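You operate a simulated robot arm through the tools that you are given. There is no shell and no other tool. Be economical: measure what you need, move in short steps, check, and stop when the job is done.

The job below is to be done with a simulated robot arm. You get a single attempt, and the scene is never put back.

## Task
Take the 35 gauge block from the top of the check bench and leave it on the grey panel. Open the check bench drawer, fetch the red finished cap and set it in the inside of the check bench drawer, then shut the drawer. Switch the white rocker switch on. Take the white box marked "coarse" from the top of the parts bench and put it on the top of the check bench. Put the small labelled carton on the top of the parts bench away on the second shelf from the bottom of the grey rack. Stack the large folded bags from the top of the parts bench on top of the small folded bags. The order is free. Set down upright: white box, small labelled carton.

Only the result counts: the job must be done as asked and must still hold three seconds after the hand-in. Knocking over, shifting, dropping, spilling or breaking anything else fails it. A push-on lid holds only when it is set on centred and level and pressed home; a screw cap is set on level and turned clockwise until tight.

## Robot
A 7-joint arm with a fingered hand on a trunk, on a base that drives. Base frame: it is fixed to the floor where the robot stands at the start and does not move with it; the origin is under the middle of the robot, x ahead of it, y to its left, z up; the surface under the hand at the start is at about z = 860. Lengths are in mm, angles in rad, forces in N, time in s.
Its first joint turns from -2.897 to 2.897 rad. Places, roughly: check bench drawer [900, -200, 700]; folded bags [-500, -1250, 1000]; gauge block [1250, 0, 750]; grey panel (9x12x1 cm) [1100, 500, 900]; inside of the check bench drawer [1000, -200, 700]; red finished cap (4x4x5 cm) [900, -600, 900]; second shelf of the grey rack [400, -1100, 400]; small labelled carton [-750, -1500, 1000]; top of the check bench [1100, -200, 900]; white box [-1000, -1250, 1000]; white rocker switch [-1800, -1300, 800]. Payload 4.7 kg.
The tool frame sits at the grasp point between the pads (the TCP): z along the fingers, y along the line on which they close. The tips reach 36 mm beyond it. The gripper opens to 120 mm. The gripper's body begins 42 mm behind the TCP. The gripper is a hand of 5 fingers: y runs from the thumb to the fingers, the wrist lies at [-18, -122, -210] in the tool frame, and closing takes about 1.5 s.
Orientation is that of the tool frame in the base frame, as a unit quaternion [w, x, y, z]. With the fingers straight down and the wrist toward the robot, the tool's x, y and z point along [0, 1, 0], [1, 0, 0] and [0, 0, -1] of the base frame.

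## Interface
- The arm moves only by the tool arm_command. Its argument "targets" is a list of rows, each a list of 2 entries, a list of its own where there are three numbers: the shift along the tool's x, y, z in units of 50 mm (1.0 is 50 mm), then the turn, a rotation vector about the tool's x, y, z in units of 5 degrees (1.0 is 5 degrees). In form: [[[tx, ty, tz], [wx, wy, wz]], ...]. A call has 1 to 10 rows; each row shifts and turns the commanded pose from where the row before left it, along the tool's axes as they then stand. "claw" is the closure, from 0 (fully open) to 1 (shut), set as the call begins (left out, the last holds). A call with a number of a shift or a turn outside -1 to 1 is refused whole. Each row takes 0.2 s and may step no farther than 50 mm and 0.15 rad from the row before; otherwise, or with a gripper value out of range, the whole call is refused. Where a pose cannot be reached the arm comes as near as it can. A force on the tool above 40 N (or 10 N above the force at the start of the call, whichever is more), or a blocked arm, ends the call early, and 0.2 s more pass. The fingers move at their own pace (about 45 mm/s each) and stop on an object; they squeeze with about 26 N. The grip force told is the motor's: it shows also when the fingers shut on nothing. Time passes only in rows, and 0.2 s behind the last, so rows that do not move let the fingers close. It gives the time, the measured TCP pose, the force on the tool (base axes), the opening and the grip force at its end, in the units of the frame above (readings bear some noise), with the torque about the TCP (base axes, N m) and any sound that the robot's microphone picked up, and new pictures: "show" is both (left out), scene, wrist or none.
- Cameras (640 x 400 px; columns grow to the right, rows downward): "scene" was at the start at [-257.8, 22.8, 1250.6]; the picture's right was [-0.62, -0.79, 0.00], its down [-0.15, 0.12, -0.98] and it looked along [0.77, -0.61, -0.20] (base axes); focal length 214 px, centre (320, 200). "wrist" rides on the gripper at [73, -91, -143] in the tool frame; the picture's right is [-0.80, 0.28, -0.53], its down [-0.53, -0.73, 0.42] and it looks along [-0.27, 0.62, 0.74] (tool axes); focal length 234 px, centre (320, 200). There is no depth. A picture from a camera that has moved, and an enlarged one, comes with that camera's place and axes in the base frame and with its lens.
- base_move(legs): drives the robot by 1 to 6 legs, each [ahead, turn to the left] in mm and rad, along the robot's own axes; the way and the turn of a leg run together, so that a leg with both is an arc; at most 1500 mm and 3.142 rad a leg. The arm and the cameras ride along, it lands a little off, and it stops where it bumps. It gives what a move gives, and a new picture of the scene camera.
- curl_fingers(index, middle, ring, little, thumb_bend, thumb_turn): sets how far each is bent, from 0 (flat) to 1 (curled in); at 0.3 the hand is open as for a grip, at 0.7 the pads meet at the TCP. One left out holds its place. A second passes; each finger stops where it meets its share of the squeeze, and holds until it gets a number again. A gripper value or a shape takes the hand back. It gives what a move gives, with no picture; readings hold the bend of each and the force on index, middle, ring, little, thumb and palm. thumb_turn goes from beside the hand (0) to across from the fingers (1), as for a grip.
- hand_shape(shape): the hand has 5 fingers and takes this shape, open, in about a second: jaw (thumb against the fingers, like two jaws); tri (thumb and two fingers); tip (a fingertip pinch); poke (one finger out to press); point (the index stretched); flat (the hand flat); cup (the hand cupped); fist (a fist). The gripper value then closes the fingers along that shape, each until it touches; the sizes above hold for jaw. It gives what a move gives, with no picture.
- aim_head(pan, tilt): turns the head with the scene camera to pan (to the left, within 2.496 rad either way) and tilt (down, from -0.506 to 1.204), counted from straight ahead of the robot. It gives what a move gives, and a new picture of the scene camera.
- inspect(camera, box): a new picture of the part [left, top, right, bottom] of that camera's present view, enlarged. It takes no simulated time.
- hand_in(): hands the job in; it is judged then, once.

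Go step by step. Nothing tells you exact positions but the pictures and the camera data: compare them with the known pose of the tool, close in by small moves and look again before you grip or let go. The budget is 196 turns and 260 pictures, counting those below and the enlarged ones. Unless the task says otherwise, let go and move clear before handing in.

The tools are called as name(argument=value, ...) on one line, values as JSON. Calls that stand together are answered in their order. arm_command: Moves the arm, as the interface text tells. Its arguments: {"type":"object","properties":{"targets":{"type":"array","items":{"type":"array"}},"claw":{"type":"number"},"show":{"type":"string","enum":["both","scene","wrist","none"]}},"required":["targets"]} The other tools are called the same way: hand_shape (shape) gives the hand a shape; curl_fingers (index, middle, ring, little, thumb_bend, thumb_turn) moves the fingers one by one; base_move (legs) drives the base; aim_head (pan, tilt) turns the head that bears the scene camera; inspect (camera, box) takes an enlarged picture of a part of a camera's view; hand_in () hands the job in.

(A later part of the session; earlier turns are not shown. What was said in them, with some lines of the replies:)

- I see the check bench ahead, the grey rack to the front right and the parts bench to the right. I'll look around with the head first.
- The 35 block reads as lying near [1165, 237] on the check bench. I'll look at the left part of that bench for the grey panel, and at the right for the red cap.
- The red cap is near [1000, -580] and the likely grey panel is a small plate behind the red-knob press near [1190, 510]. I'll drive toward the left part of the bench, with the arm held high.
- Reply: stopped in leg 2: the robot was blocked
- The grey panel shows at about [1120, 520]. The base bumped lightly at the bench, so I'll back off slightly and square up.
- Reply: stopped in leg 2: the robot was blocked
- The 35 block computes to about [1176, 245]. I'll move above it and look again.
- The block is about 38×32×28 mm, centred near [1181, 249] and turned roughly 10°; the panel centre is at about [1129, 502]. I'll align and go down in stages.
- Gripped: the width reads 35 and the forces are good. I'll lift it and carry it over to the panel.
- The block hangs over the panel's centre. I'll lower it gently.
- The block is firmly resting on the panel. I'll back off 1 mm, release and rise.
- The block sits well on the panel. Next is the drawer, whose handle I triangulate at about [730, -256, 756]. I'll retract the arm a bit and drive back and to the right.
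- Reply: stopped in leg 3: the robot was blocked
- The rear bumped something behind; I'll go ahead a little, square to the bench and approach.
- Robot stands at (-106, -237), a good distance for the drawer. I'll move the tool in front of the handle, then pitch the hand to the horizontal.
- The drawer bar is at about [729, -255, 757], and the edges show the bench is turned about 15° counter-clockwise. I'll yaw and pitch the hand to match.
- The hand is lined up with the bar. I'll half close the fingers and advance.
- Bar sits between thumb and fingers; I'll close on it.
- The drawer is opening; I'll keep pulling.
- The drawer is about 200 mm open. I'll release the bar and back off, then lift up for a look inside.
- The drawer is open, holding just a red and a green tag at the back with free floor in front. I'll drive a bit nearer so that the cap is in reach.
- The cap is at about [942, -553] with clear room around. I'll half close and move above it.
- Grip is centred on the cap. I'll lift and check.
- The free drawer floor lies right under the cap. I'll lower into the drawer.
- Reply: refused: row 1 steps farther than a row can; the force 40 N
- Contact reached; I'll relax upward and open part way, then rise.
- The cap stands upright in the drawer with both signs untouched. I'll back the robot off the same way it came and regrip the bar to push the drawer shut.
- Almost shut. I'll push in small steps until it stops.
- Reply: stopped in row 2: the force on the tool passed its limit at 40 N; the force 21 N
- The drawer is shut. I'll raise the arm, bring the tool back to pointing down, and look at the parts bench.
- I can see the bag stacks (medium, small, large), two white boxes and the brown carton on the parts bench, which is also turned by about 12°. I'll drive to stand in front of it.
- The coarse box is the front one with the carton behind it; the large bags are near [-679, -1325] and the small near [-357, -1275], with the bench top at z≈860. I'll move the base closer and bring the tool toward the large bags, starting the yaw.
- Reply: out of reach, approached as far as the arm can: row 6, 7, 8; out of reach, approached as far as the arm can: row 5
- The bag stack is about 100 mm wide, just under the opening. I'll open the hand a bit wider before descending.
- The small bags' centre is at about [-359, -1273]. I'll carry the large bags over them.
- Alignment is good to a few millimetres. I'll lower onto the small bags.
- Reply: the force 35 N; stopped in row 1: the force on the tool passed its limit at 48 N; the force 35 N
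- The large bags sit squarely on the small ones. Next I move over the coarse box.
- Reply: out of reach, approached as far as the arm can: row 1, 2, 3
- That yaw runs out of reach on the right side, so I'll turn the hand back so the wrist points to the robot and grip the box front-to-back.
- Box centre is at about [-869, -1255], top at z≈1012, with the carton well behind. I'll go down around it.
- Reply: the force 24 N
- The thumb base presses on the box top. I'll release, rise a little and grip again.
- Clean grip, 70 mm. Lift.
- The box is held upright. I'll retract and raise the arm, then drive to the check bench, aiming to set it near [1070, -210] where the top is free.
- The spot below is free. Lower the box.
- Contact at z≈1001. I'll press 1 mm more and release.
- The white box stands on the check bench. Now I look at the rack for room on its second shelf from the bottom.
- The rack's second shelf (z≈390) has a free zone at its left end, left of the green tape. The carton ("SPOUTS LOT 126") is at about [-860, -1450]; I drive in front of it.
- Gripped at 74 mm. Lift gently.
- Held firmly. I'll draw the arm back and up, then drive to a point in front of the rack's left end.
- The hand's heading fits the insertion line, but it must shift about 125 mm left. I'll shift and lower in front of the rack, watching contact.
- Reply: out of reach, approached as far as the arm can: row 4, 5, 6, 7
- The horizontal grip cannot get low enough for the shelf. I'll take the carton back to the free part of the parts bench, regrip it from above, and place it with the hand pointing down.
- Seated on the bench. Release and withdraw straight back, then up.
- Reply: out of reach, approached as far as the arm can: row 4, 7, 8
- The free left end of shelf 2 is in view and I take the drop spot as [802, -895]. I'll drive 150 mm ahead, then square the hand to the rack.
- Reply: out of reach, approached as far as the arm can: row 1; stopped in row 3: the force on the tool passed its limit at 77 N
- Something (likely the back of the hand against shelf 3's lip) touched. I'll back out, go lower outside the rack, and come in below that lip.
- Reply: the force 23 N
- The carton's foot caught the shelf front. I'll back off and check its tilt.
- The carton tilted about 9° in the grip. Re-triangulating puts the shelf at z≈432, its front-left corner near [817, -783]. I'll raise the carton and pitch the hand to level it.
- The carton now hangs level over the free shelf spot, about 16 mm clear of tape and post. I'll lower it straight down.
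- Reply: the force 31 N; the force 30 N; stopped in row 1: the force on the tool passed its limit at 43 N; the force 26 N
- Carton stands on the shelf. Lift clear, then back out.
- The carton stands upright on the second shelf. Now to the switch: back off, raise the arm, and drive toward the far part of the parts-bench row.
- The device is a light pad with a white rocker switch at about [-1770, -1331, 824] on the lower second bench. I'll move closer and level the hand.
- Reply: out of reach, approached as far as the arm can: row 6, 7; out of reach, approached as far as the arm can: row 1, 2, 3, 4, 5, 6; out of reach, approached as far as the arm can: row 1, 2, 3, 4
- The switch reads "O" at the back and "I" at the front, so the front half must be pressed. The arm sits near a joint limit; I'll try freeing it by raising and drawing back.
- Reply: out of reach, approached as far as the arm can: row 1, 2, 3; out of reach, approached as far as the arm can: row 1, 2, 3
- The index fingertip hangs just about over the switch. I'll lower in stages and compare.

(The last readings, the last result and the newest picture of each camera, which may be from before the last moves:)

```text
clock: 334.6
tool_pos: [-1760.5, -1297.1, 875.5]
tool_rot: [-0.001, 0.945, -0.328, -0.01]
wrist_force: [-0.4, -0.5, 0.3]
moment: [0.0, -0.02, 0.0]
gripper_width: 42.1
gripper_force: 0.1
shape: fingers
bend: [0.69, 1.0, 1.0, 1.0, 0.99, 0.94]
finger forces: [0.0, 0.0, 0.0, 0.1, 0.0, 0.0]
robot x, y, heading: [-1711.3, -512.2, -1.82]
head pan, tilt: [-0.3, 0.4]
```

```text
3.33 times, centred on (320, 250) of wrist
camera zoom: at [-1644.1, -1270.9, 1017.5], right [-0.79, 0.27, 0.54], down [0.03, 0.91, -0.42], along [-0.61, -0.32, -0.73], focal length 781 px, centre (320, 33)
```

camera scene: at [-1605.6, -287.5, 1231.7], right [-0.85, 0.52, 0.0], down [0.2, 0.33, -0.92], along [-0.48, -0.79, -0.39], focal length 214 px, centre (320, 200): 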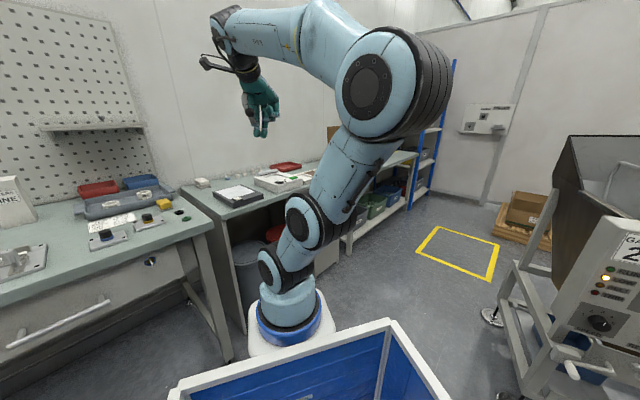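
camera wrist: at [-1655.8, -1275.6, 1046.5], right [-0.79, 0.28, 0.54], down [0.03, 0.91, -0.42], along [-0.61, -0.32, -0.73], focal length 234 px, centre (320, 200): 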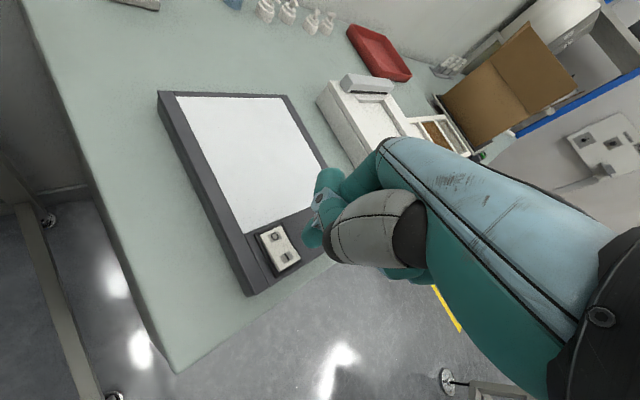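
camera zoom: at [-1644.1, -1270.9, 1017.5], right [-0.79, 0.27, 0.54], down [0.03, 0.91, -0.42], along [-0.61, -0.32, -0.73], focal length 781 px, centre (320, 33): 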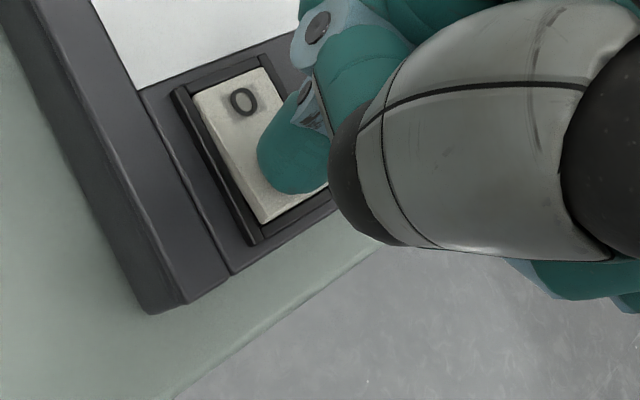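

arm_command(targets=[[[0, 0, 0.08], [0, 0, 0]]], show="none")

arm_command(targets=[[[0, 0, 0.08], [0, 0, 0]]], show="none")

arm_command(targets=[[[0, 0, 0.08], [0, 0, 0]]], show="none")

inspect(camera="wrist", box=[240, 190, 400, 310])

```text
clock: 335.0
tool_pos: [-1760.7, -1297.1, 873.4]
tool_rot: [0.001, 0.945, -0.328, -0.011]
wrist_force: [-2.1, 0.1, 10.7]
moment: [-0.15, 0.04, -0.03]
gripper_width: 42.4
gripper_force: 5.8
shape: fingers
bend: [0.69, 1.0, 1.0, 1.0, 0.99, 0.94]
finger forces: [10.5, 0.1, 0.0, 0.0, 0.0, 0.1]
robot x, y, heading: [-1713.2, -508.3, -1.82]
head pan, tilt: [-0.3, 0.4]
```

```text
clock: 335.4
tool_pos: [-1760.9, -1297.3, 873.0]
tool_rot: [0.004, 0.945, -0.328, -0.009]
wrist_force: [-6.3, -4.4, 36.2]
moment: [-0.64, 0.23, -0.08]
gripper_width: 42.5
gripper_force: 18.2
shape: fingers
bend: [0.71, 1.0, 1.0, 1.0, 0.99, 0.95]
finger forces: [36.4, 0.1, 0.1, 0.0, 0.1, 0.0]
robot x, y, heading: [-1712.7, -510.5, -1.82]
head pan, tilt: [-0.3, 0.4]
```

```text
clock: 335.7
tool_pos: [-1762.6, -1299.5, 873.1]
tool_rot: [0.006, 0.945, -0.328, -0.008]
wrist_force: [-2.0, 2.4, 9.5]
moment: [-0.05, 0.05, -0.01]
gripper_width: 42.5
gripper_force: 4.7
shape: fingers
bend: [0.71, 1.0, 1.0, 1.0, 0.99, 0.95]
finger forces: [9.4, 0.0, 0.0, 0.1, 0.0, 0.0]
robot x, y, heading: [-1713.6, -511.6, -1.825]
head pan, tilt: [-0.3, 0.4]
stopped in row 1: the force on the tool passed its limit at 53 N (the readings are from after the stop); the commanded pose is now the measured one
```

```text
3.33 times, centred on (320, 250) of wrist
camera zoom: at [-1645.1, -1271.7, 1014.1], right [-0.79, 0.28, 0.54], down [0.03, 0.9, -0.43], along [-0.61, -0.33, -0.72], focal length 781 px, centre (320, 33)
```

zoom: 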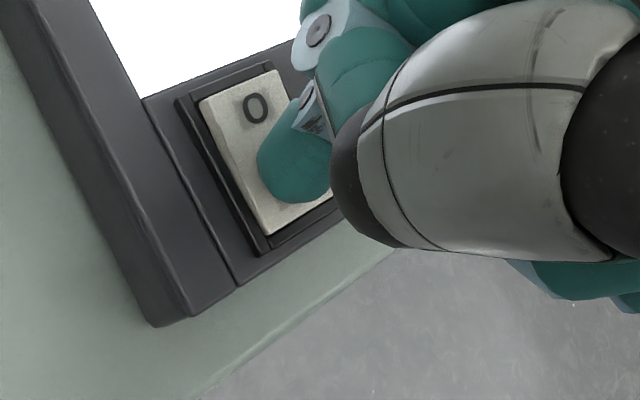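

The panel has lit up bright white and the rocker's O end has risen: it is on. I'll lift away and verify.

arm_command(targets=[[[0, 0, -0.4], [0, 0, 0]], [[0, 0, -0.8], [0, 0, 0]], [[0, 0, -0.9], [0, 0, 0]], [[0, 0, -0.9], [0, 0, 0]], [[0, -0.5, -0.7], [0, 0, 0]]], show="wrist")

inspect(camera="wrist", box=[140, 120, 340, 300])

```text
clock: 336.9
tool_pos: [-1743.1, -1279.8, 1053.2]
tool_rot: [0.004, 0.945, -0.328, -0.009]
wrist_force: [-0.5, -0.3, 0.4]
moment: [0.04, 0.0, 0.04]
gripper_width: 42.1
gripper_force: 0.1
shape: fingers
bend: [0.69, 1.0, 1.0, 1.0, 0.99, 0.95]
finger forces: [0.0, 0.1, 0.0, 0.0, 0.0, 0.0]
robot x, y, heading: [-1716.3, -505.9, -1.824]
head pan, tilt: [-0.3, 0.4]
camera wrist: at [-1626.5, -1253.3, 1194.5], right [-0.79, 0.28, 0.54], down [0.03, 0.9, -0.43], along [-0.61, -0.32, -0.73], focal length 234 px, centre (320, 200)
```

wrist: 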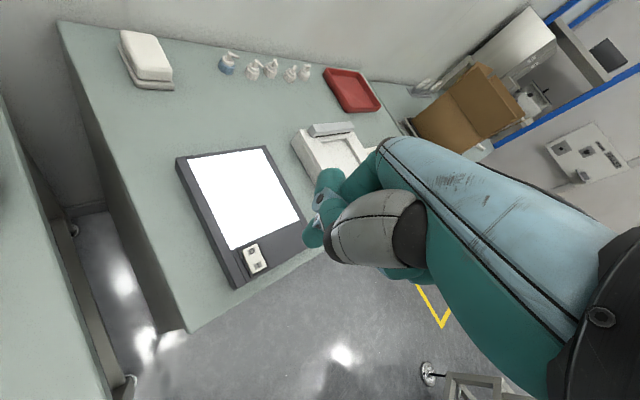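

```text
2.22 times, centred on (240, 210) of wrist
camera zoom: at [-1626.5, -1253.3, 1194.5], right [-0.79, 0.28, 0.54], down [0.03, 0.9, -0.43], along [-0.61, -0.32, -0.73], focal length 520 px, centre (498, 178)
```

zoom: 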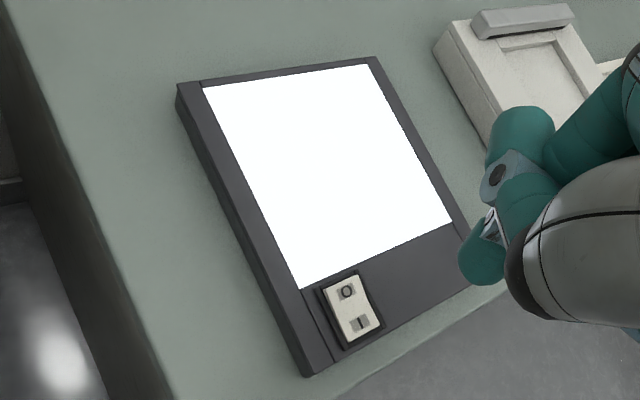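

The switch is on and stays on after release. All the items have been set down and the hand is clear, so I'm handing in.

hand_in()

```text
The job is handed in.
```

The whole job is done and handed in; I got no verdict back:

- **Gauge block:** the 35 block is on the grey panel.
- **Drawer:** the red cap was standing in the check bench drawer when I pushed it fully shut. I could not see the cap after closing.
- **Switch:** the white rocker is on, and the light pad it controls stayed lit after I let go.
- **White box:** the "coarse" box stands upright on the check bench.
- **Carton:** it stands upright on the second shelf of the grey rack. While I was placing it there, the arm or carton twice touched the rack. The carton tilted in the grip, so I levelled it before setting it down. I saw nothing on the rack move.
- **Bags:** the large folded bags sit squarely on the small ones.
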